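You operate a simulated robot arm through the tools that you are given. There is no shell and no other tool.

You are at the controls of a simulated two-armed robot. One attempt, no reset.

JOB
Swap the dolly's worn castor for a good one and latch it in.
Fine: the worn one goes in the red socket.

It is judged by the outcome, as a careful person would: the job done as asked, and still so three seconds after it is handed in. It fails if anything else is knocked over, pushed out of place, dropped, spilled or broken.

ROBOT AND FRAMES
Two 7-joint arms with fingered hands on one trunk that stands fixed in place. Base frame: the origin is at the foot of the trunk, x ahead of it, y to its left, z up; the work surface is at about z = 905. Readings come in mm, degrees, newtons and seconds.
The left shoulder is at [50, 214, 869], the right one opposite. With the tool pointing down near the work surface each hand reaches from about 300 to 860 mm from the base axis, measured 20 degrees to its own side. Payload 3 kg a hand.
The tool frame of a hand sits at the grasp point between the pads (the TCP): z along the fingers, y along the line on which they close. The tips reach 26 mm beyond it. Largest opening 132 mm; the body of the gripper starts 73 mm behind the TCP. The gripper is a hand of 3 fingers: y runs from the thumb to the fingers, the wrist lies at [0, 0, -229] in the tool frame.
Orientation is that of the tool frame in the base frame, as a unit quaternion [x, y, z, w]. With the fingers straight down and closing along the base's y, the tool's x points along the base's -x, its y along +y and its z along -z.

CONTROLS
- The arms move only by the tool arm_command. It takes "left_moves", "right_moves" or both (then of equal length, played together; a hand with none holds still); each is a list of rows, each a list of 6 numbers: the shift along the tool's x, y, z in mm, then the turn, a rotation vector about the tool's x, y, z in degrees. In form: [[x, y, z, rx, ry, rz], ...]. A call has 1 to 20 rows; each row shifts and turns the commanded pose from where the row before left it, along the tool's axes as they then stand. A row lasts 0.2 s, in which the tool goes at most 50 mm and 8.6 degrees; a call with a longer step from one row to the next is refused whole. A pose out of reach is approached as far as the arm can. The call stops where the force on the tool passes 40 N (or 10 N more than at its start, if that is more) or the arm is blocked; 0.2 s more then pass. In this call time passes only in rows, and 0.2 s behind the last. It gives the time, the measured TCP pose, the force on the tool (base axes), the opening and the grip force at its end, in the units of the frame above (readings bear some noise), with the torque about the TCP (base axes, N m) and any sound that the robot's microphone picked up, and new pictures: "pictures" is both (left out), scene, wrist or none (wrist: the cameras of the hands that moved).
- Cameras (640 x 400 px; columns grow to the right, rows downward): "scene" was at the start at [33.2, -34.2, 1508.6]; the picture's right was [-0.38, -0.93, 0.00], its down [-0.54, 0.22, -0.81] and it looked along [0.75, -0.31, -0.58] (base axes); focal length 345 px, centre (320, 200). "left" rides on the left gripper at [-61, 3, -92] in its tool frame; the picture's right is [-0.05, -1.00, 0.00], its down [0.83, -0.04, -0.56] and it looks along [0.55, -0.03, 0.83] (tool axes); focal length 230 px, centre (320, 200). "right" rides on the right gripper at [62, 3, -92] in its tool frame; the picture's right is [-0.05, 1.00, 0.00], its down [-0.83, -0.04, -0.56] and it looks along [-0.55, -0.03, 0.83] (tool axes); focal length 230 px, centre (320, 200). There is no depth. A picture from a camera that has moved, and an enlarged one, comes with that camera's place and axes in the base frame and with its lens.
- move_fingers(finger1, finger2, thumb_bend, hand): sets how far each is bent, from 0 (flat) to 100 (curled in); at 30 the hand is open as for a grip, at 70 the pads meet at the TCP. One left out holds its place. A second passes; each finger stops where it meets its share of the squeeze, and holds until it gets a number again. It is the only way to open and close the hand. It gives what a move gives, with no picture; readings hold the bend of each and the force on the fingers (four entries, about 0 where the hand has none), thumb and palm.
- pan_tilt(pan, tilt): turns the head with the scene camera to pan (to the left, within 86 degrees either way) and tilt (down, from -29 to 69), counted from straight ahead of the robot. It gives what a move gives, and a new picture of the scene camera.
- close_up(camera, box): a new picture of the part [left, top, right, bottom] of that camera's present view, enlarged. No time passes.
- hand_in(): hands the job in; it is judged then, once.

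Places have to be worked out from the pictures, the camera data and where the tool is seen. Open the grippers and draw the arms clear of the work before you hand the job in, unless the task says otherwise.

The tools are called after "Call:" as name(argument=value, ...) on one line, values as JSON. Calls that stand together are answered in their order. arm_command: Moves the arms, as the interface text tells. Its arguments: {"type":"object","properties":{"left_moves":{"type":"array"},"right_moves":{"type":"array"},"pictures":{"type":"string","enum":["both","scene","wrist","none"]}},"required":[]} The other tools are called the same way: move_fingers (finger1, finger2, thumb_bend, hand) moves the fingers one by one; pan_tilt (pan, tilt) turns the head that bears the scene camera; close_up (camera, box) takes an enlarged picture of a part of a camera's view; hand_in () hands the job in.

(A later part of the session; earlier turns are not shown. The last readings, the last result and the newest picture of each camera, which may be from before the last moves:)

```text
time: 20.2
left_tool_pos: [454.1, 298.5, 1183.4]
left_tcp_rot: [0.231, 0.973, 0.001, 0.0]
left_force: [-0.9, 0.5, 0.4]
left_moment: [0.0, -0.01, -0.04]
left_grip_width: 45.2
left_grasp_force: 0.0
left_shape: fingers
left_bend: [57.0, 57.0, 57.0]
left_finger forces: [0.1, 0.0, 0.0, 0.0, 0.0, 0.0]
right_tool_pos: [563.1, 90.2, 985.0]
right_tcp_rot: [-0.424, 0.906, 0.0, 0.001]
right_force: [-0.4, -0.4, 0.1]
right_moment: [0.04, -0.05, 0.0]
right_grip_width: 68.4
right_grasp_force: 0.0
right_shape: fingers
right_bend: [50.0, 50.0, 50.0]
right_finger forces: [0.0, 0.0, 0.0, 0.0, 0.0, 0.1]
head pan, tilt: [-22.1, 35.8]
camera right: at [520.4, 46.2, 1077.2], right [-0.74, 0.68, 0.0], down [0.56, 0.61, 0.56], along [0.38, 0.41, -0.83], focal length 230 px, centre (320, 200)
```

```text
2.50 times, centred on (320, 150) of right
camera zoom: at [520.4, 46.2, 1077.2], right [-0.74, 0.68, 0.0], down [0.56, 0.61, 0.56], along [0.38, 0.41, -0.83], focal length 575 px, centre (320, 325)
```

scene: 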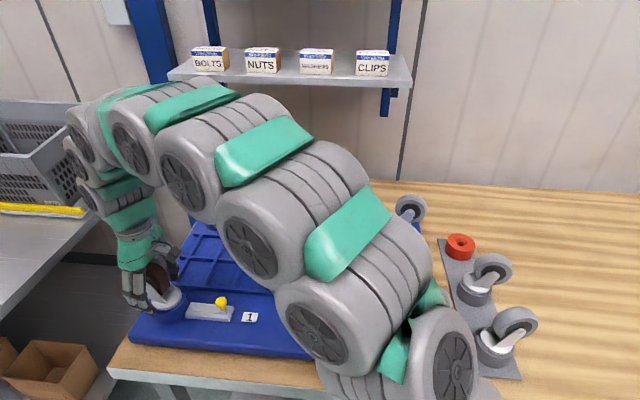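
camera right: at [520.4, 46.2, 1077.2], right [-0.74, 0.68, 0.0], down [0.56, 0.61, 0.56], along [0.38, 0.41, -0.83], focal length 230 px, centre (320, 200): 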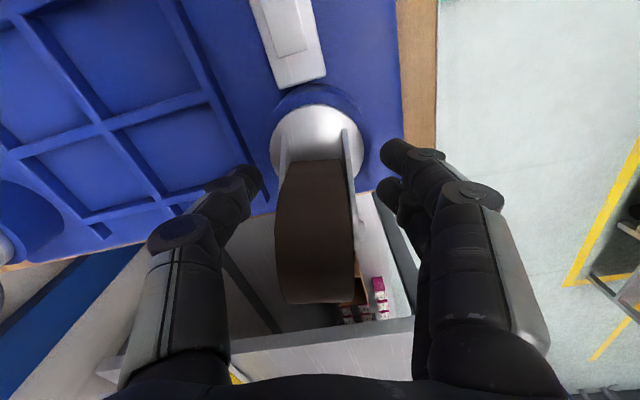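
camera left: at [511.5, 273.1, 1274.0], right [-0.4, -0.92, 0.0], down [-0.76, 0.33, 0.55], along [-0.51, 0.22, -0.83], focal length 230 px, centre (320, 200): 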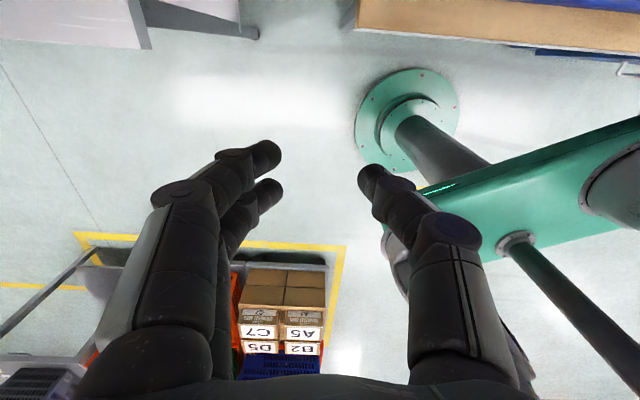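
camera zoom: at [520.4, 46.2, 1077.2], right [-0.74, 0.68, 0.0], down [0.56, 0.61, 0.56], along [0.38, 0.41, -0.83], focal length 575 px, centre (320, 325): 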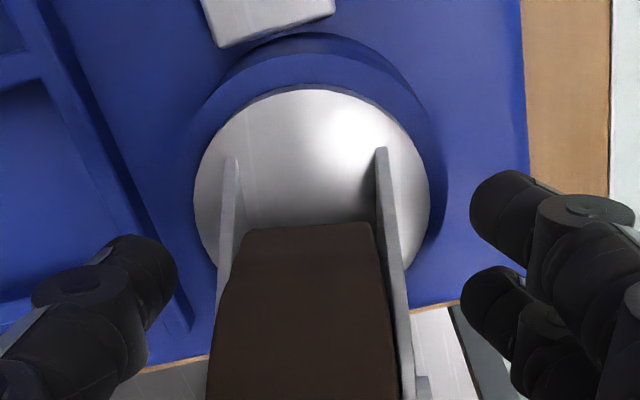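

Centred on the fork with the tips about 7 mm above the plate. I'll close the right hand on the fork arms.

Call:
move_fingers(hand="right", finger1=66, finger2=66, thumb_bend=66)

Call:
close_up(camera="scene", box=[100, 220, 260, 340])

Call:
close_up(camera="right", box=[230, 70, 410, 230])

```text
time: 21.2
left_tool_pos: [454.6, 298.5, 1182.7]
left_tcp_rot: [0.231, 0.973, 0.001, 0.0]
left_force: [0.3, -0.1, 0.1]
left_moment: [-0.02, -0.02, 0.02]
left_grip_width: 44.8
left_grasp_force: 0.0
left_shape: fingers
left_bend: [57.0, 57.0, 57.0]
left_finger forces: [0.0, 0.0, 0.1, 0.0, 0.1, 0.1]
right_tool_pos: [561.6, 90.3, 986.0]
right_tcp_rot: [-0.425, 0.905, 0.0, 0.0]
right_force: [0.5, 1.0, 0.3]
right_moment: [0.02, -0.01, 0.0]
right_grip_width: 35.0
right_grasp_force: 8.2
right_shape: fingers
right_bend: [61.0, 61.0, 62.0]
right_finger forces: [3.9, 3.8, 0.1, 0.0, 7.7, 0.0]
head pan, tilt: [-22.1, 35.8]
```

```text
3.33 times, centred on (180, 280) of scene
camera zoom: at [33.2, -34.1, 1508.6], right [-0.38, -0.93, 0.0], down [-0.54, 0.22, -0.81], along [0.75, -0.31, -0.58], focal length 1149 px, centre (787, -67)
```

zoom: 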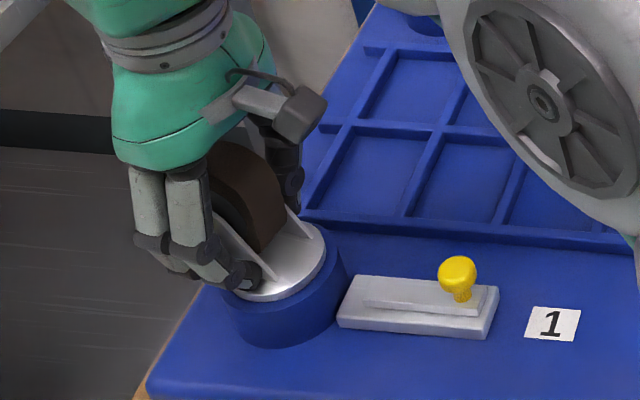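

```text
2.50 times, centred on (320, 150) of right
camera zoom: at [520.2, 46.0, 1077.2], right [-0.74, 0.68, 0.0], down [0.56, 0.61, 0.56], along [0.38, 0.41, -0.83], focal length 575 px, centre (320, 325)
```

zoom: 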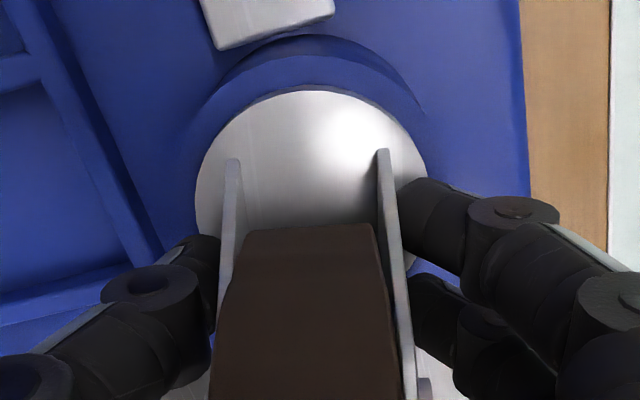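

Gripped at 35 mm width with about 8 N. I'll squeeze harder before lifting.

Call:
move_fingers(hand="right", finger1=78, finger2=78, thumb_bend=78)

Call:
arm_command(right_moves=[[0, 0, -4, 0, 0, 0], [0, 0, -4, 0, 0, 0], [0, 0, -4, 0, 0, 0]], pictures="wrist")

Call:
close_up(camera="scene", box=[100, 220, 260, 340])

```text
time: 22.2
left_tool_pos: [454.5, 298.7, 1181.3]
left_tcp_rot: [0.231, 0.973, -0.001, 0.0]
left_force: [-0.8, 0.0, 0.2]
left_moment: [-0.02, 0.0, 0.02]
left_grip_width: 44.9
left_grasp_force: 0.1
left_shape: fingers
left_bend: [57.0, 57.0, 57.0]
left_finger forces: [0.1, 0.0, 0.0, 0.0, 0.0, 0.0]
right_tool_pos: [562.8, 89.9, 986.0]
right_tcp_rot: [-0.425, 0.905, 0.0, 0.0]
right_force: [-0.6, 0.2, -0.2]
right_moment: [-0.01, -0.01, 0.03]
right_grip_width: 33.0
right_grasp_force: 23.5
right_shape: fingers
right_bend: [62.0, 62.0, 65.0]
right_finger forces: [11.9, 11.9, 0.0, 0.2, 23.8, 0.1]
head pan, tilt: [-22.1, 35.8]
```

```text
time: 23.0
left_tool_pos: [454.6, 298.4, 1182.1]
left_tcp_rot: [0.231, 0.973, 0.0, 0.0]
left_force: [-0.1, -0.2, 0.0]
left_moment: [0.02, 0.01, 0.02]
left_grip_width: 45.0
left_grasp_force: 0.0
left_shape: fingers
left_bend: [57.0, 57.0, 57.0]
left_finger forces: [0.0, 0.0, 0.1, 0.0, 0.1, 0.0]
right_tool_pos: [561.7, 90.5, 995.8]
right_tcp_rot: [-0.426, 0.905, 0.0, -0.001]
right_force: [0.7, 0.1, -4.6]
right_moment: [-0.03, 0.02, -0.01]
right_grip_width: 33.1
right_grasp_force: 23.6
right_shape: fingers
right_bend: [62.0, 62.0, 65.0]
right_finger forces: [12.0, 11.9, 0.1, 0.0, 23.8, 0.0]
head pan, tilt: [-22.1, 35.8]
camera right: at [520.1, 45.7, 1089.0], right [-0.73, 0.68, 0.0], down [0.56, 0.61, 0.55], along [0.38, 0.41, -0.83], focal length 230 px, centre (320, 200)
```

right: 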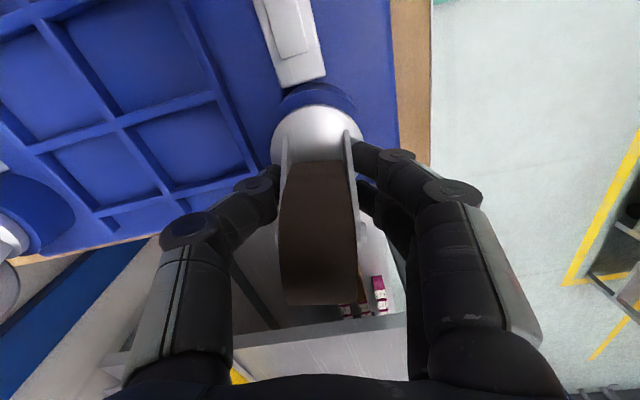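

```text
3.33 times, centred on (180, 280) of scene
camera zoom: at [33.2, -34.2, 1508.6], right [-0.38, -0.93, 0.0], down [-0.54, 0.22, -0.81], along [0.75, -0.31, -0.58], focal length 1149 px, centre (787, -67)
```

zoom: 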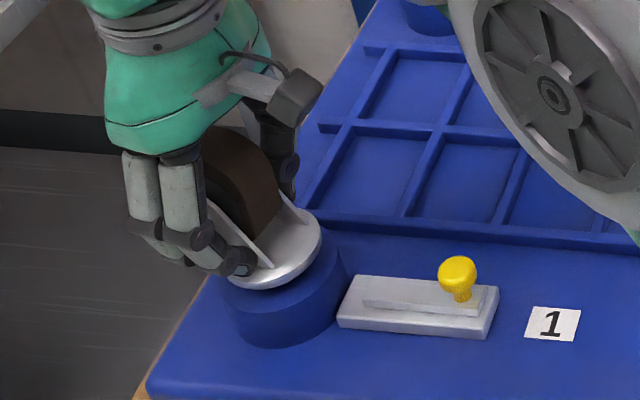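

The castor lifts freely, with only about 4.6 N of weight and no drag. I'll keep raising it until the stem clears the socket.

Call:
arm_command(right_moves=[[0, 0, -8, 0, 0, 0], [0, 0, -10, 0, 0, 0], [0, 0, -10, 0, 0, 0], [0, 0, -10, 0, 0, 0], [0, 0, -15, 0, 0, 0], [0, 0, -15, 0, 0, 0]], pictures="both")

Call:
close_up(camera="scene", box=[100, 200, 260, 340])

Call:
close_up(camera="right", box=[230, 70, 410, 230])

```text
time: 24.4
left_tool_pos: [453.2, 299.2, 1182.0]
left_tcp_rot: [0.23, 0.973, 0.001, 0.0]
left_force: [-0.1, 0.1, -0.6]
left_moment: [0.02, -0.01, 0.02]
left_grip_width: 45.0
left_grasp_force: 0.1
left_shape: fingers
left_bend: [57.0, 57.0, 57.0]
left_finger forces: [0.0, 0.0, 0.0, 0.1, 0.0, 0.0]
right_tool_pos: [561.9, 90.3, 1066.1]
right_tcp_rot: [-0.425, 0.905, 0.001, 0.0]
right_force: [-0.2, -0.3, -4.0]
right_moment: [-0.03, -0.01, -0.02]
right_grip_width: 33.2
right_grasp_force: 24.4
right_shape: fingers
right_bend: [62.0, 62.0, 65.0]
right_finger forces: [12.0, 12.0, 0.1, 0.0, 23.8, 0.1]
head pan, tilt: [-22.1, 35.8]
camera right: at [520.6, 45.8, 1158.2], right [-0.74, 0.68, 0.0], down [0.56, 0.61, 0.56], along [0.38, 0.41, -0.83], focal length 230 px, centre (320, 200)
```

scene: 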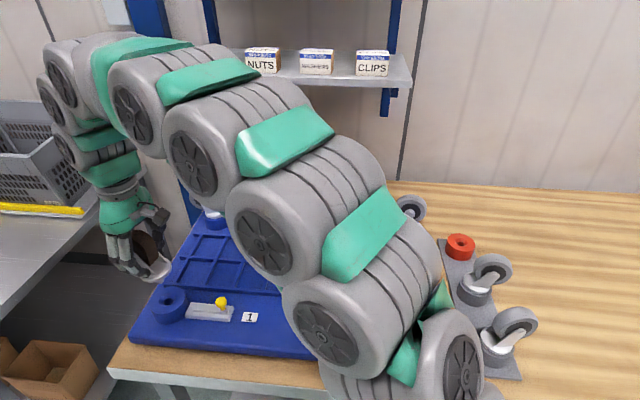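
right: 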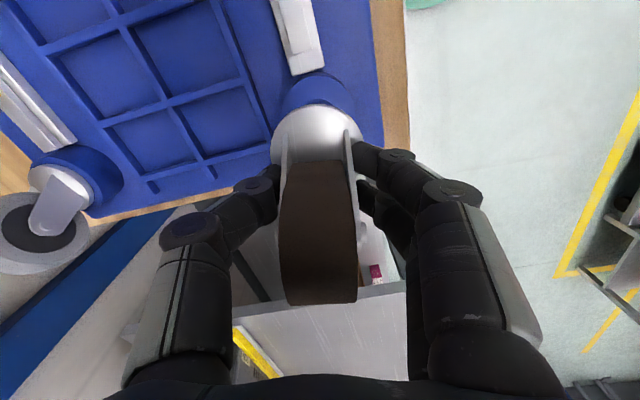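

```text
2.86 times, centred on (180, 270) of scene
camera zoom: at [33.2, -34.1, 1508.6], right [-0.38, -0.93, 0.0], down [-0.54, 0.22, -0.81], along [0.75, -0.31, -0.58], focal length 985 px, centre (720, 0)
```

zoom: 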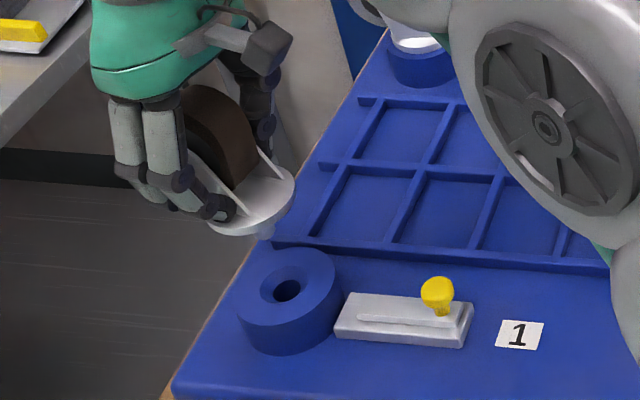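

```text
2.50 times, centred on (320, 150) of right
camera zoom: at [520.6, 45.8, 1158.2], right [-0.74, 0.68, 0.0], down [0.56, 0.61, 0.56], along [0.38, 0.41, -0.83], focal length 575 px, centre (320, 325)
```

zoom: 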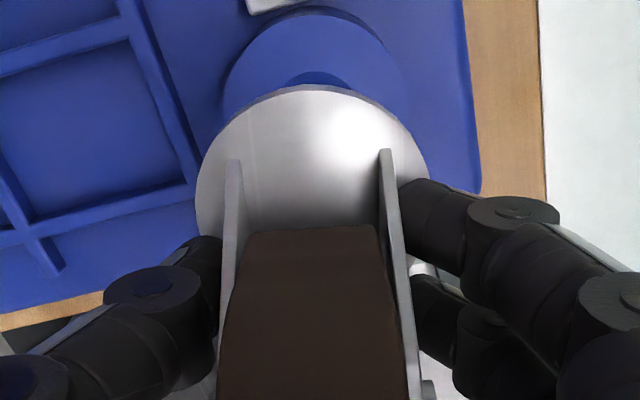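

The worn castor is out and its stem sits about 11 mm towards tool +x from the TCP. The red socket is estimated at (470, -580, ~938). I'll raise to about 1140, carry the castor over to the right and start turning back to a natural yaw.

Call:
arm_command(right_moves=[[0, 0, -37, 0, 0, 0], [0, 0, -37, 0, 0, 0], [39.7, -20.8, 0, 0, 0, 0], [39.7, -20.8, 0, 0, 0, 0], [39.7, -20.8, 0, 0, 0, 0], [39.7, -20.8, 0, 0, 0, 0], [39.7, -20.8, 0, 0, 0, 0], [39.7, -20.8, 0, 0, 0, 0], [39.7, -20.8, 0, 0, 0, 0], [39.7, -20.8, 0, 0, 0, 0], [39.7, -20.8, 0, 0, 0, 0], [39.7, -20.8, 0, 0, 0, 0], [39.7, -20.8, 0, 0, 0, 0], [39.7, -20.8, 0, 0, 0, 0], [39.7, -20.8, 0, 0, 0, 0]], pictures="scene")

Call:
arm_command(right_moves=[[0, 0, 0, 0, 0, 7.7], [0, 0, 0, 0, 0, 7.7], [0, 0, 0, 0, 0, 7.7], [0, 0, 0, 0, 0, 7.7], [0, 0, 0, 0, 0, 7.7], [0, 0, 0, 0, 0, 7.7], [0, 0, 0, 0, 0, 7.7], [0, 0, 0, 0, 0, 7.7], [0, 0, 0, 0, 0, 7.7], [0, 0, 0, 0, 0, 7.7]], pictures="both")

```text
time: 27.6
left_tool_pos: [454.5, 297.4, 1182.1]
left_tcp_rot: [0.231, 0.973, 0.0, -0.001]
left_force: [-0.6, -0.8, 0.2]
left_moment: [0.03, -0.02, 0.02]
left_grip_width: 45.0
left_grasp_force: 0.2
left_shape: fingers
left_bend: [57.0, 57.0, 57.0]
left_finger forces: [0.0, 0.0, 0.0, 0.1, 0.1, 0.1]
right_tool_pos: [441.3, -480.0, 1139.7]
right_tcp_rot: [-0.426, 0.905, 0.001, 0.0]
right_force: [0.1, 0.5, -4.1]
right_moment: [-0.05, 0.04, -0.02]
right_grip_width: 32.8
right_grasp_force: 23.8
right_shape: fingers
right_bend: [62.0, 62.0, 65.0]
right_finger forces: [11.8, 11.6, 0.0, 0.1, 23.3, 0.0]
head pan, tilt: [-22.1, 35.8]
```

scene: 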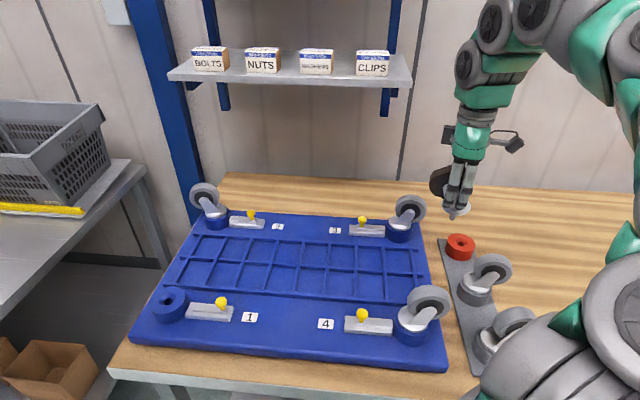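

```text
time: 29.8
left_tool_pos: [454.7, 298.3, 1182.6]
left_tcp_rot: [0.231, 0.973, 0.0, 0.0]
left_force: [-0.2, -1.5, 0.0]
left_moment: [0.03, 0.01, -0.04]
left_grip_width: 45.0
left_grasp_force: 0.0
left_shape: fingers
left_bend: [57.0, 57.0, 57.0]
left_finger forces: [0.0, 0.0, 0.0, 0.1, 0.0, 0.0]
right_tool_pos: [441.8, -480.8, 1139.9]
right_tcp_rot: [0.233, 0.973, 0.001, 0.001]
right_force: [-0.9, 0.4, -4.7]
right_moment: [-0.04, 0.03, 0.01]
right_grip_width: 32.9
right_grasp_force: 24.2
right_shape: fingers
right_bend: [62.0, 62.0, 65.0]
right_finger forces: [11.8, 11.6, 0.0, 0.0, 23.4, 0.0]
head pan, tilt: [-22.1, 35.8]
camera right: at [387.6, -448.2, 1231.4], right [0.5, 0.87, 0.0], down [0.72, -0.41, 0.56], along [0.48, -0.28, -0.83], focal length 230 px, centre (320, 200)
```

scene: 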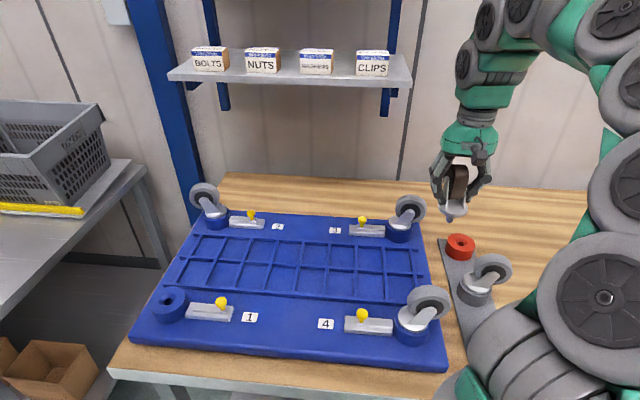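
right: 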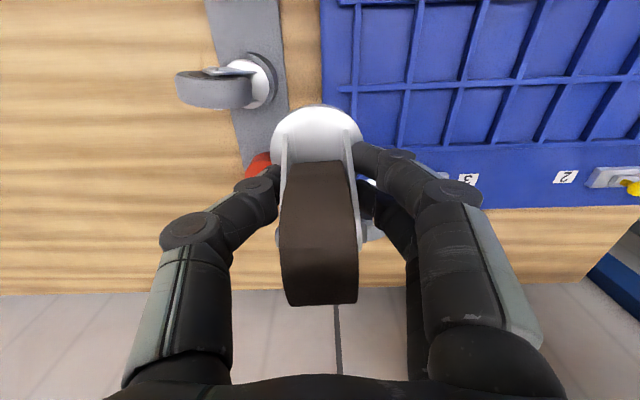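

Now over the rack, with the red socket partly hidden behind the thumb. I'll move the stem over the estimated red hole (TCP target about (481, -585)) and lower to about 1066, the same relative height at which I saw the blue socket.

Call:
arm_command(right_moves=[[-27.2, -25, 0, 0, 0, 0], [-27.2, -25, 0, 0, 0, 0], [-27.2, -25, 0, 0, 0, 0], [0, 0, 37, 0, 0, 0], [0, 0, 37, 0, 0, 0]], pictures="both")

Call:
close_up(camera="scene", box=[400, 160, 560, 280])

Call:
close_up(camera="right", box=[230, 70, 410, 230])

```text
time: 31.0
left_tool_pos: [454.4, 298.7, 1181.8]
left_tcp_rot: [0.23, 0.973, 0.001, 0.0]
left_force: [0.7, -0.3, -0.1]
left_moment: [-0.01, 0.01, 0.01]
left_grip_width: 45.3
left_grasp_force: 0.1
left_shape: fingers
left_bend: [57.0, 57.0, 57.0]
left_finger forces: [0.0, 0.0, 0.1, 0.0, 0.0, 0.0]
right_tool_pos: [480.5, -584.3, 1062.4]
right_tcp_rot: [0.231, 0.973, 0.0, 0.0]
right_force: [-0.8, -0.9, -4.2]
right_moment: [0.06, 0.01, 0.0]
right_grip_width: 32.9
right_grasp_force: 24.1
right_shape: fingers
right_bend: [62.0, 62.0, 65.0]
right_finger forces: [12.1, 11.6, 0.0, 0.0, 23.8, 0.0]
head pan, tilt: [-22.1, 35.8]
camera right: at [427.2, -552.6, 1154.3], right [0.49, 0.87, 0.0], down [0.72, -0.41, 0.56], along [0.48, -0.27, -0.83], focal length 230 px, centre (320, 200)
```

scene: 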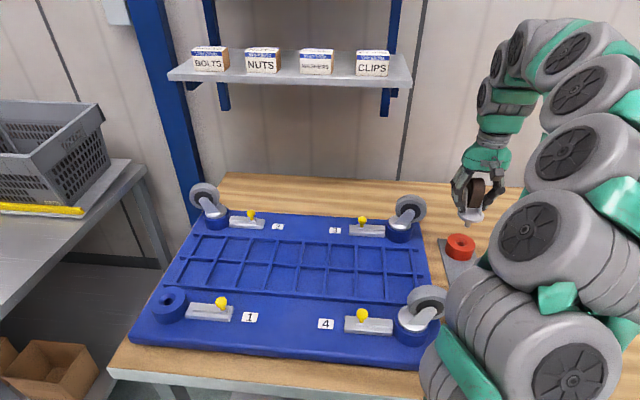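
right: 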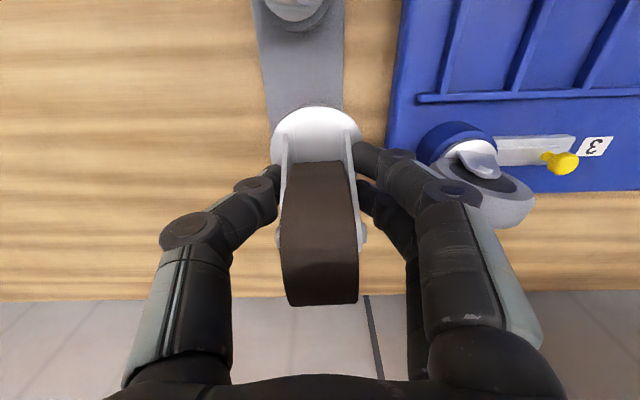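

```text
3.33 times, centred on (480, 220) of scene
camera zoom: at [33.3, -34.2, 1508.6], right [-0.38, -0.93, 0.0], down [-0.54, 0.22, -0.81], along [0.75, -0.3, -0.58], focal length 1149 px, centre (-213, 133)
```

zoom: 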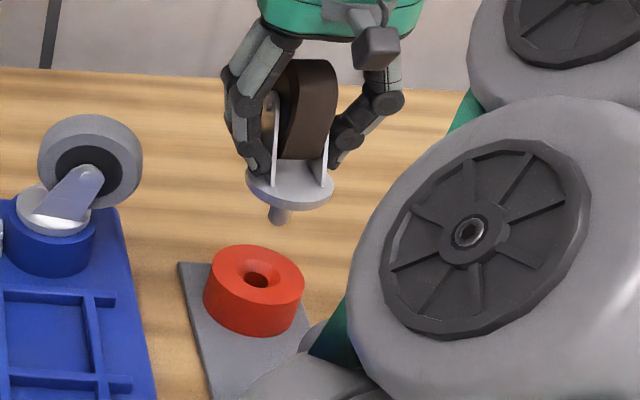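

```text
2.50 times, centred on (320, 150) of right
camera zoom: at [427.2, -552.6, 1154.3], right [0.49, 0.87, 0.0], down [0.72, -0.41, 0.56], along [0.48, -0.27, -0.83], focal length 575 px, centre (320, 325)
```

zoom: 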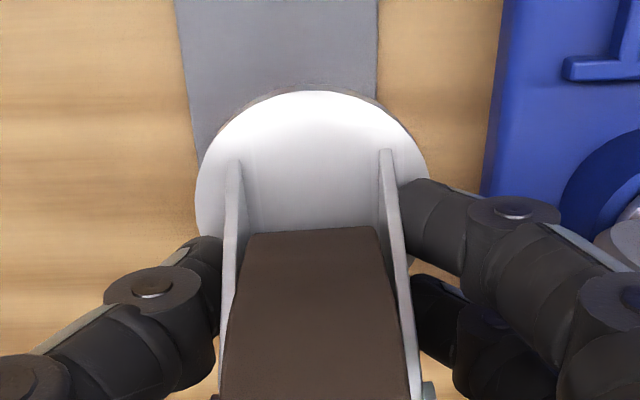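

The scene view shows stem and red hole nearly in line, but the wrist view doesn't show the red ring above the plate where I'd expect it. So its position is uncertain. I'll shift outward (tool -x) and up a little to see the red socket clearly with the wrist camera.

Call:
arm_command(right_moves=[[-25, 0, -20, 0, 0, 0], [-25, 0, 0, 0, 0, 0]], pictures="both")

Call:
close_up(camera="right", box=[210, 0, 430, 150])

Call:
close_up(camera="scene", box=[400, 160, 560, 280])

```text
time: 31.6
left_tool_pos: [454.5, 298.2, 1182.0]
left_tcp_rot: [0.231, 0.973, -0.001, -0.001]
left_force: [0.4, -0.6, 0.3]
left_moment: [0.0, 0.02, -0.01]
left_grip_width: 45.1
left_grasp_force: 0.0
left_shape: fingers
left_bend: [57.0, 57.0, 57.0]
left_finger forces: [0.0, 0.0, 0.1, 0.0, 0.1, 0.1]
right_tool_pos: [525.0, -606.0, 1083.4]
right_tcp_rot: [0.231, 0.973, 0.001, -0.001]
right_force: [0.2, -0.7, -4.6]
right_moment: [0.02, 0.02, 0.0]
right_grip_width: 32.6
right_grasp_force: 24.0
right_shape: fingers
right_bend: [62.0, 62.0, 65.0]
right_finger forces: [12.1, 11.6, 0.0, 0.0, 23.7, 0.0]
head pan, tilt: [-22.1, 35.8]
camera right: at [471.4, -575.2, 1175.8], right [0.5, 0.87, 0.0], down [0.72, -0.41, 0.55], along [0.48, -0.27, -0.83], focal length 230 px, centre (320, 200)
```

scene: 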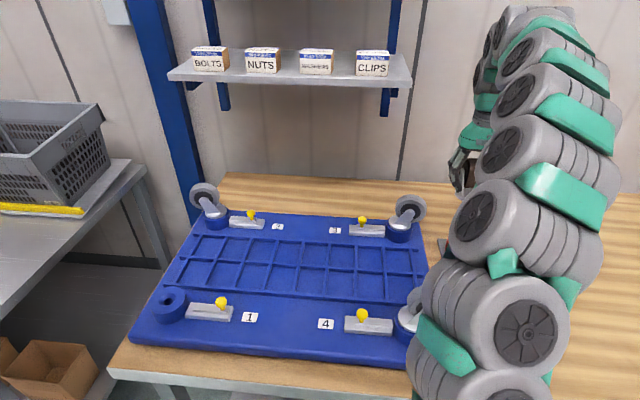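
right: 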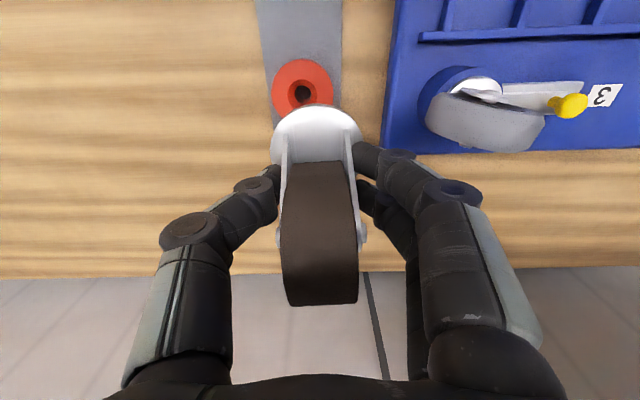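

```text
2.67 times, centred on (320, 75) of right
camera zoom: at [471.4, -575.2, 1175.8], right [0.5, 0.87, 0.0], down [0.72, -0.41, 0.55], along [0.48, -0.27, -0.83], focal length 614 px, centre (320, 533)
```

zoom: 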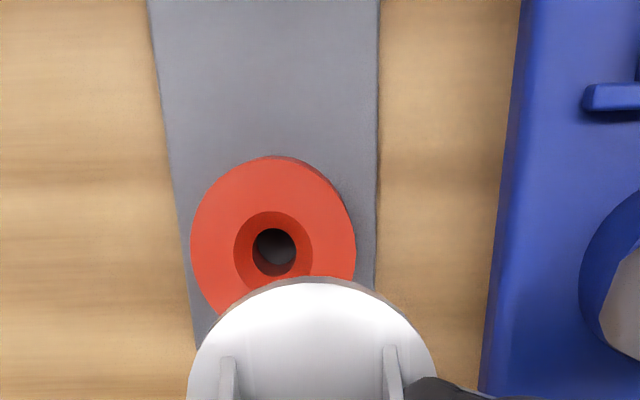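

```text
3.33 times, centred on (480, 220) of scene
camera zoom: at [33.2, -34.2, 1508.6], right [-0.38, -0.93, 0.0], down [-0.54, 0.22, -0.81], along [0.75, -0.31, -0.58], focal length 1149 px, centre (-213, 133)
```

zoom: 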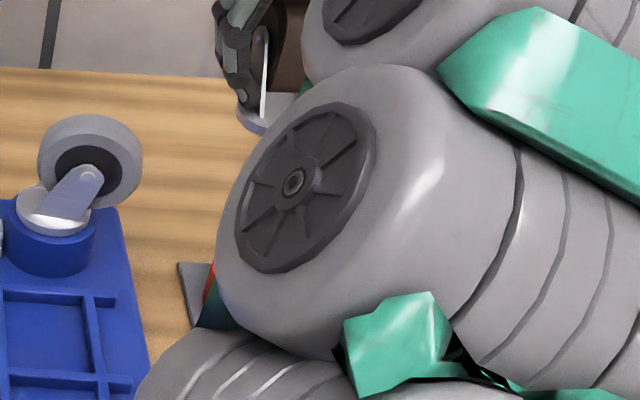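

Now the red socket is clear, with a chamfered hole at about (497, -610), farther out than I thought. I'll move so the stem is over it (TCP ≈ (506, -613.5)) and lower to about 1025 for a check.

Call:
arm_command(right_moves=[[13.5, -15.3, 0, 0, 0, 0], [0, 0, 30, 0, 0, 0], [0, 0, 28, 0, 0, 0]], pictures="both")

Call:
close_up(camera="right", box=[210, 20, 430, 170])

Call:
close_up(camera="scene", box=[400, 160, 560, 280])

```text
time: 32.4
left_tool_pos: [454.1, 299.0, 1183.1]
left_tcp_rot: [0.231, 0.973, 0.0, 0.001]
left_force: [-0.2, 0.8, 0.4]
left_moment: [-0.01, -0.06, -0.03]
left_grip_width: 45.0
left_grasp_force: 0.0
left_shape: fingers
left_bend: [57.0, 57.0, 57.0]
left_finger forces: [0.0, 0.1, 0.0, 0.0, 0.0, 0.0]
right_tool_pos: [504.5, -613.9, 1026.9]
right_tcp_rot: [0.231, 0.973, -0.001, 0.0]
right_force: [0.0, -0.4, -4.3]
right_moment: [0.01, 0.0, 0.0]
right_grip_width: 32.8
right_grasp_force: 24.3
right_shape: fingers
right_bend: [62.0, 62.0, 65.0]
right_finger forces: [12.0, 11.6, 0.0, 0.0, 23.7, 0.0]
head pan, tilt: [-22.1, 35.8]
camera right: at [452.3, -582.5, 1118.7], right [0.5, 0.87, 0.0], down [0.72, -0.41, 0.56], along [0.48, -0.28, -0.83], focal length 230 px, centre (320, 200)
```

scene: 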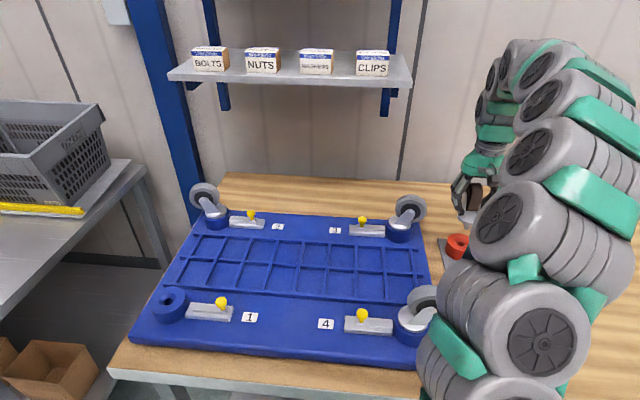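
right: 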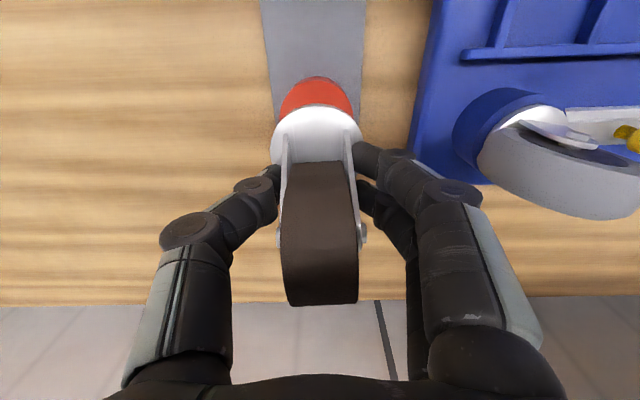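

```text
2.67 times, centred on (320, 95) of right
camera zoom: at [452.3, -582.5, 1118.7], right [0.5, 0.87, 0.0], down [0.72, -0.41, 0.56], along [0.48, -0.28, -0.83], focal length 614 px, centre (320, 480)
```

zoom: 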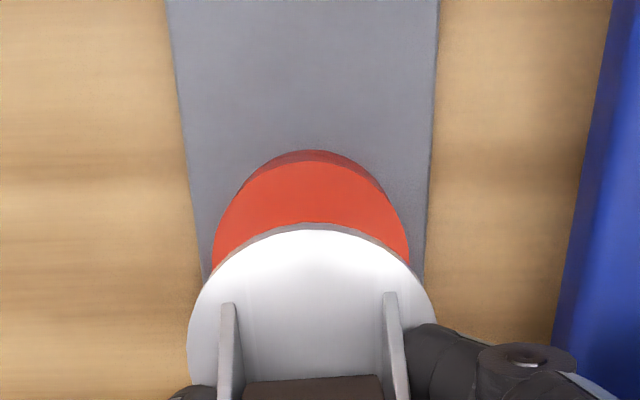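

```text
3.33 times, centred on (480, 220) of scene
camera zoom: at [33.2, -34.2, 1508.6], right [-0.38, -0.93, 0.0], down [-0.54, 0.22, -0.81], along [0.75, -0.3, -0.58], focal length 1149 px, centre (-213, 133)
```

zoom: 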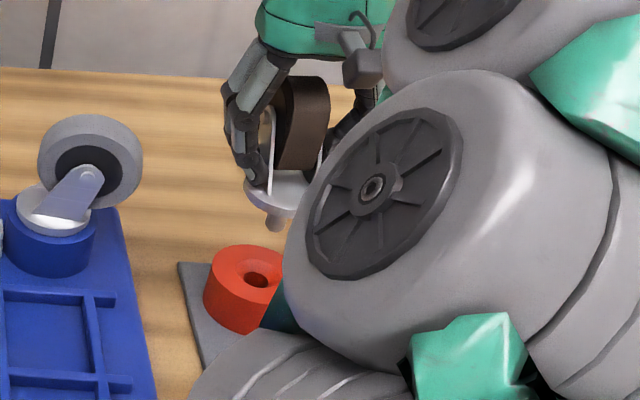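

The ring is symmetric about the plate in the wrist view, and the scene view agrees with the stem descending into the hole (red top near z≈908). I'll nudge 2.5 mm outward and lower gradually while watching the force.

Call:
arm_command(right_moves=[[-2.5, -1, 0, 0, 0, 0], [0, 0, 10, 0, 0, 0], [0, 0, 10, 0, 0, 0], [0, 0, 8, 0, 0, 0], [0, 0, 6, 0, 0, 0], [0, 0, 5, 0, 0, 0]], pictures="both")

Call:
close_up(camera="right", box=[210, 20, 430, 170])

Call:
close_up(camera="scene", box=[400, 160, 560, 280])

```text
time: 33.8
left_tool_pos: [455.3, 299.8, 1181.8]
left_tcp_rot: [0.231, 0.973, 0.0, -0.001]
left_force: [-0.4, -0.3, -0.3]
left_moment: [0.03, 0.01, -0.02]
left_grip_width: 45.1
left_grasp_force: 0.0
left_shape: fingers
left_bend: [57.0, 57.0, 57.0]
left_finger forces: [0.0, 0.0, 0.1, 0.1, 0.0, 0.1]
right_tool_pos: [508.1, -617.2, 988.9]
right_tcp_rot: [0.231, 0.973, 0.0, 0.0]
right_force: [-0.6, 0.0, -4.2]
right_moment: [-0.02, 0.03, 0.01]
right_grip_width: 32.7
right_grasp_force: 23.1
right_shape: fingers
right_bend: [62.0, 62.0, 65.0]
right_finger forces: [12.0, 11.8, 0.1, 0.0, 23.7, 0.0]
head pan, tilt: [-22.1, 35.8]
camera right: at [454.1, -584.5, 1080.7], right [0.5, 0.87, 0.0], down [0.72, -0.41, 0.56], along [0.48, -0.28, -0.83], focal length 230 px, centre (320, 200)
```

scene: 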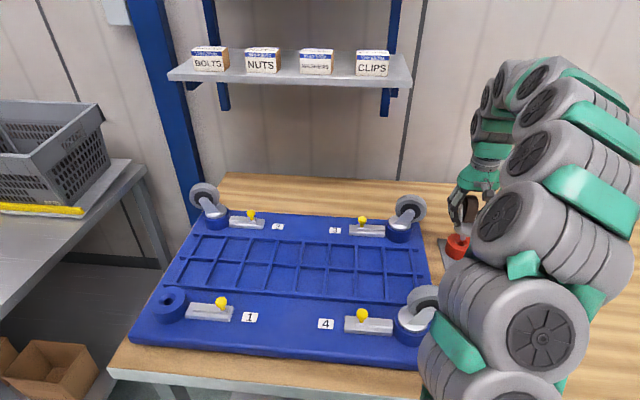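
right: 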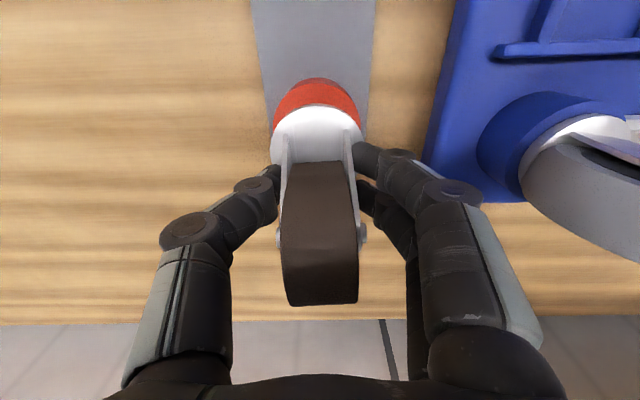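

```text
2.67 times, centred on (320, 95) of right
camera zoom: at [454.1, -584.5, 1080.7], right [0.5, 0.87, 0.0], down [0.72, -0.41, 0.56], along [0.48, -0.28, -0.83], focal length 614 px, centre (320, 480)
```

zoom: 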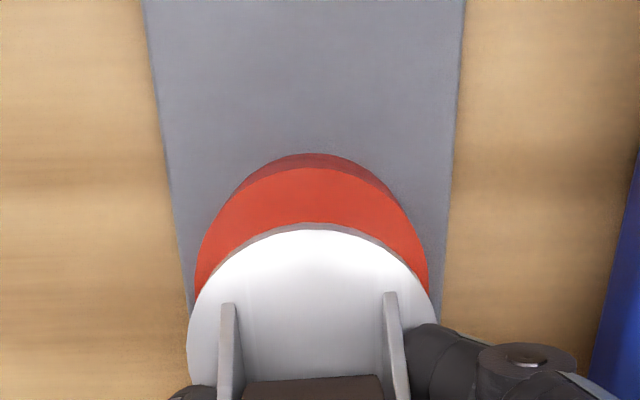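

```text
3.33 times, centred on (480, 220) of scene
camera zoom: at [33.2, -34.2, 1508.6], right [-0.38, -0.93, 0.0], down [-0.54, 0.22, -0.81], along [0.75, -0.3, -0.58], focal length 1149 px, centre (-213, 133)
```

zoom: 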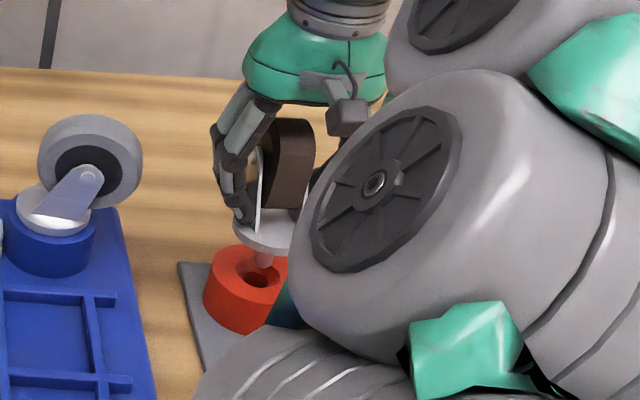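

The stem tip is directly above the hole and all alignments agree. Continuing down slowly.

Call:
arm_command(right_moves=[[0, 0, 4, 0, 0, 0], [0, 0, 4, 0, 0, 0], [0, 0, 4, 0, 0, 0], [0, 0, 4, 0, 0, 0]], pictures="none")

Call:
close_up(camera="scene", box=[400, 160, 560, 280])

Call:
close_up(camera="right", box=[210, 20, 430, 170])

```text
time: 34.8
left_tool_pos: [454.3, 298.0, 1183.6]
left_tcp_rot: [0.231, 0.973, -0.001, 0.0]
left_force: [0.4, 0.2, -0.1]
left_moment: [0.01, 0.02, 0.0]
left_grip_width: 45.1
left_grasp_force: 0.2
left_shape: fingers
left_bend: [57.0, 57.0, 57.0]
left_finger forces: [0.1, 0.0, 0.0, 0.0, 0.0, 0.0]
right_tool_pos: [507.3, -616.9, 972.4]
right_tcp_rot: [0.231, 0.973, 0.001, 0.0]
right_force: [-0.3, 0.8, -3.5]
right_moment: [0.02, 0.01, 0.0]
right_grip_width: 33.0
right_grasp_force: 23.5
right_shape: fingers
right_bend: [62.0, 62.0, 65.0]
right_finger forces: [12.1, 11.7, 0.1, 0.0, 23.7, 0.1]
head pan, tilt: [-22.1, 35.8]
```

```text
3.33 times, centred on (480, 220) of scene
camera zoom: at [33.2, -34.2, 1508.6], right [-0.38, -0.93, 0.0], down [-0.54, 0.22, -0.81], along [0.75, -0.31, -0.58], focal length 1149 px, centre (-213, 133)
```

zoom: 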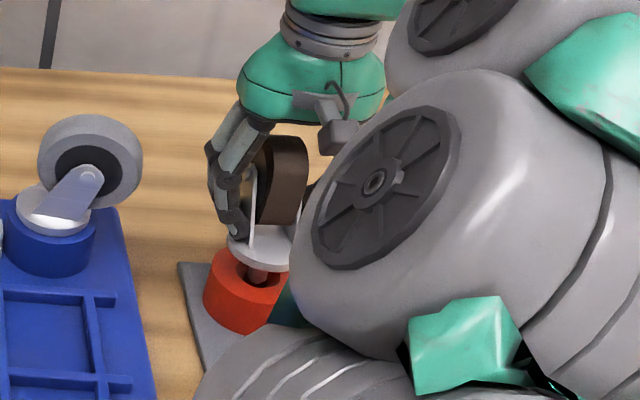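

```text
2.67 times, centred on (320, 95) of right
camera zoom: at [454.6, -584.1, 1064.9], right [0.5, 0.87, 0.0], down [0.72, -0.41, 0.56], along [0.48, -0.27, -0.83], focal length 614 px, centre (320, 480)
```

zoom: 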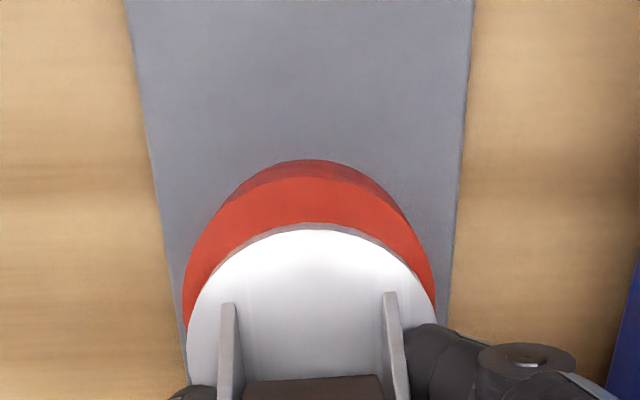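

The stem is entering the hole with no contact force. I'll continue down until the plate seats.

Call:
arm_command(right_moves=[[0, -0.7, 4, 0, 0, 0], [0, 0, 4, 0, 0, 0], [0, 0, 4, 0, 0, 0], [0, 0, 3, 0, 0, 0], [0, 0, 3, 0, 0, 0]], pictures="none")

Call:
close_up(camera="scene", box=[400, 160, 560, 280])

Call:
close_up(camera="right", box=[210, 20, 430, 170])

```text
time: 36.0
left_tool_pos: [454.2, 298.3, 1182.4]
left_tcp_rot: [0.23, 0.973, -0.001, -0.001]
left_force: [0.3, 0.5, 0.1]
left_moment: [0.01, -0.02, 0.01]
left_grip_width: 44.9
left_grasp_force: 0.0
left_shape: fingers
left_bend: [57.0, 57.0, 57.0]
left_finger forces: [0.1, 0.1, 0.0, 0.0, 0.0, 0.0]
right_tool_pos: [508.2, -617.1, 953.8]
right_tcp_rot: [0.23, 0.973, 0.0, -0.001]
right_force: [0.2, -0.5, -4.3]
right_moment: [0.03, 0.01, -0.05]
right_grip_width: 33.0
right_grasp_force: 24.2
right_shape: fingers
right_bend: [62.0, 62.0, 65.0]
right_finger forces: [12.1, 11.7, 0.1, 0.0, 23.7, 0.0]
head pan, tilt: [-22.1, 35.8]
```

```text
3.33 times, centred on (480, 220) of scene
camera zoom: at [33.2, -34.2, 1508.6], right [-0.38, -0.93, 0.0], down [-0.54, 0.22, -0.81], along [0.75, -0.31, -0.58], focal length 1149 px, centre (-213, 133)
```

zoom: 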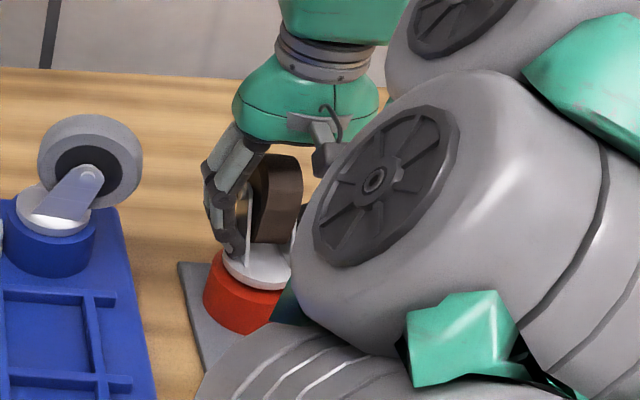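

```text
2.67 times, centred on (320, 95) of right
camera zoom: at [454.5, -585.2, 1046.6], right [0.5, 0.87, 0.0], down [0.72, -0.41, 0.56], along [0.48, -0.28, -0.83], focal length 614 px, centre (320, 480)
```

zoom: 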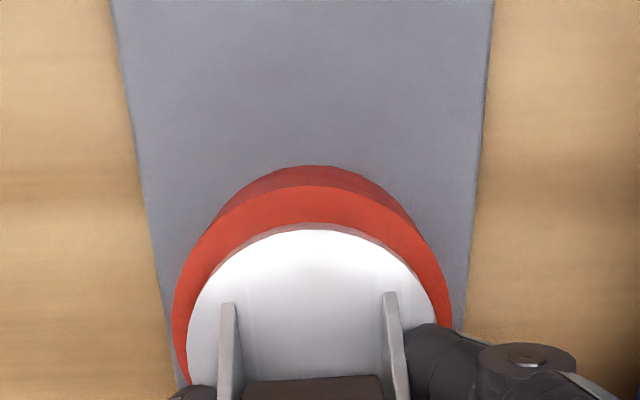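

Almost seated, with still no contact force. I'll go down in 2 mm steps to touch.

Call:
arm_command(right_moves=[[0, 0, 2, 0, 0, 0], [0, 0, 2, 0, 0, 0], [0, 0, 2, 0, 0, 0]], pictures="none")

Call:
close_up(camera="right", box=[210, 20, 430, 170])

Call:
close_up(camera="scene", box=[440, 200, 500, 250])

```text
time: 36.8
left_tool_pos: [454.4, 298.3, 1181.7]
left_tcp_rot: [0.231, 0.973, -0.001, 0.0]
left_force: [-0.2, 0.7, 0.4]
left_moment: [-0.02, 0.01, 0.0]
left_grip_width: 45.1
left_grasp_force: 0.1
left_shape: fingers
left_bend: [57.0, 57.0, 57.0]
left_finger forces: [0.1, 0.0, 0.0, 0.1, 0.0, 0.0]
right_tool_pos: [507.6, -616.2, 948.7]
right_tcp_rot: [0.231, 0.973, 0.0, 0.001]
right_force: [-1.4, 0.3, -1.7]
right_moment: [0.02, 0.01, -0.03]
right_grip_width: 32.7
right_grasp_force: 23.7
right_shape: fingers
right_bend: [62.0, 62.0, 65.0]
right_finger forces: [12.0, 11.9, 0.0, 0.1, 23.8, 0.0]
head pan, tilt: [-22.1, 35.8]
```

```text
2.67 times, centred on (320, 95) of right
camera zoom: at [454.3, -584.7, 1040.5], right [0.5, 0.87, 0.0], down [0.72, -0.41, 0.56], along [0.48, -0.28, -0.83], focal length 614 px, centre (320, 480)
```

zoom: 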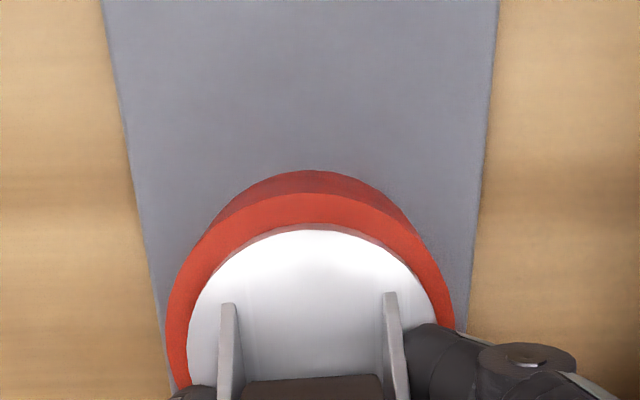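

```text
8.00 times, centred on (470, 225) of scene
camera zoom: at [33.2, -34.2, 1508.6], right [-0.38, -0.93, 0.0], down [-0.54, 0.22, -0.81], along [0.75, -0.31, -0.58], focal length 2757 px, centre (-880, 0)
```

zoom: 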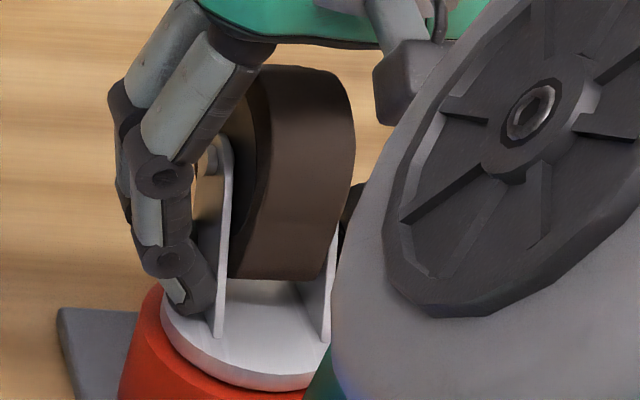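

The weight reading dropped from -4.3 to -1.7 N, so the plate is touching down. One more millimetre to seat it, then I'll open the hand.

Call:
arm_command(right_moves=[[0, 0, 1, 0, 0, 0]], pictures="none")

Call:
move_fingers(hand="right", finger1=50, finger2=50, thumb_bend=50)

Call:
close_up(camera="right", box=[210, 20, 430, 170])

Call:
close_up(camera="scene", box=[400, 160, 560, 280])

```text
time: 37.2
left_tool_pos: [453.9, 298.5, 1182.7]
left_tcp_rot: [0.231, 0.973, 0.0, 0.0]
left_force: [-0.1, 0.3, 0.3]
left_moment: [-0.02, 0.0, 0.01]
left_grip_width: 45.3
left_grasp_force: 0.0
left_shape: fingers
left_bend: [57.0, 57.0, 57.0]
left_finger forces: [0.0, 0.1, 0.0, 0.0, 0.1, 0.0]
right_tool_pos: [507.6, -615.5, 947.1]
right_tcp_rot: [0.231, 0.973, 0.0, 0.0]
right_force: [-2.5, 1.1, 3.6]
right_moment: [0.1, -0.05, 0.04]
right_grip_width: 32.8
right_grasp_force: 24.4
right_shape: fingers
right_bend: [62.0, 62.0, 65.0]
right_finger forces: [11.6, 12.8, 0.0, 0.0, 24.6, 0.0]
head pan, tilt: [-22.1, 35.8]
```

```text
time: 38.2
left_tool_pos: [454.2, 299.1, 1182.2]
left_tcp_rot: [0.231, 0.973, 0.0, -0.001]
left_force: [0.0, 0.1, 0.2]
left_moment: [0.0, 0.02, 0.01]
left_grip_width: 45.1
left_grasp_force: 0.0
left_shape: fingers
left_bend: [57.0, 57.0, 57.0]
left_finger forces: [0.0, 0.1, 0.1, 0.0, 0.0, 0.0]
right_tool_pos: [507.8, -616.1, 947.0]
right_tcp_rot: [0.23, 0.973, -0.001, 0.0]
right_force: [-0.9, 0.4, -0.6]
right_moment: [-0.05, 0.0, 0.0]
right_grip_width: 67.2
right_grasp_force: 0.1
right_shape: fingers
right_bend: [50.0, 50.0, 50.0]
right_finger forces: [0.1, 0.0, 0.1, 0.1, 0.0, 0.0]
head pan, tilt: [-22.1, 35.8]
```

```text
2.67 times, centred on (320, 95) of right
camera zoom: at [454.2, -584.6, 1039.2], right [0.5, 0.87, 0.0], down [0.72, -0.41, 0.56], along [0.48, -0.28, -0.83], focal length 614 px, centre (320, 480)
```

zoom: 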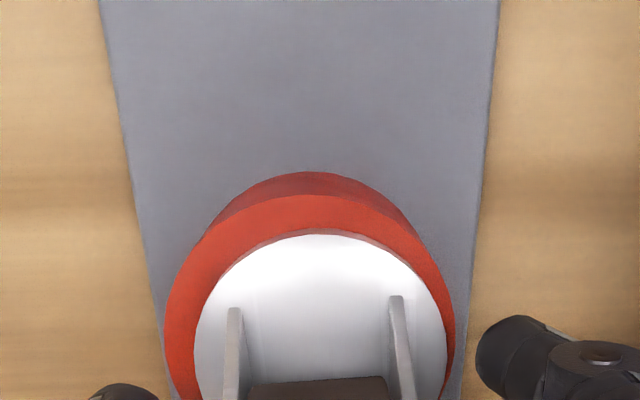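

```text
3.33 times, centred on (480, 220) of scene
camera zoom: at [33.2, -34.2, 1508.6], right [-0.38, -0.93, 0.0], down [-0.54, 0.22, -0.81], along [0.75, -0.31, -0.58], focal length 1149 px, centre (-213, 133)
```

zoom: 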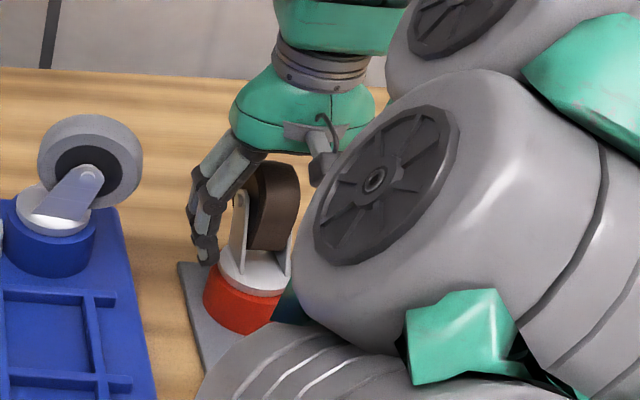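

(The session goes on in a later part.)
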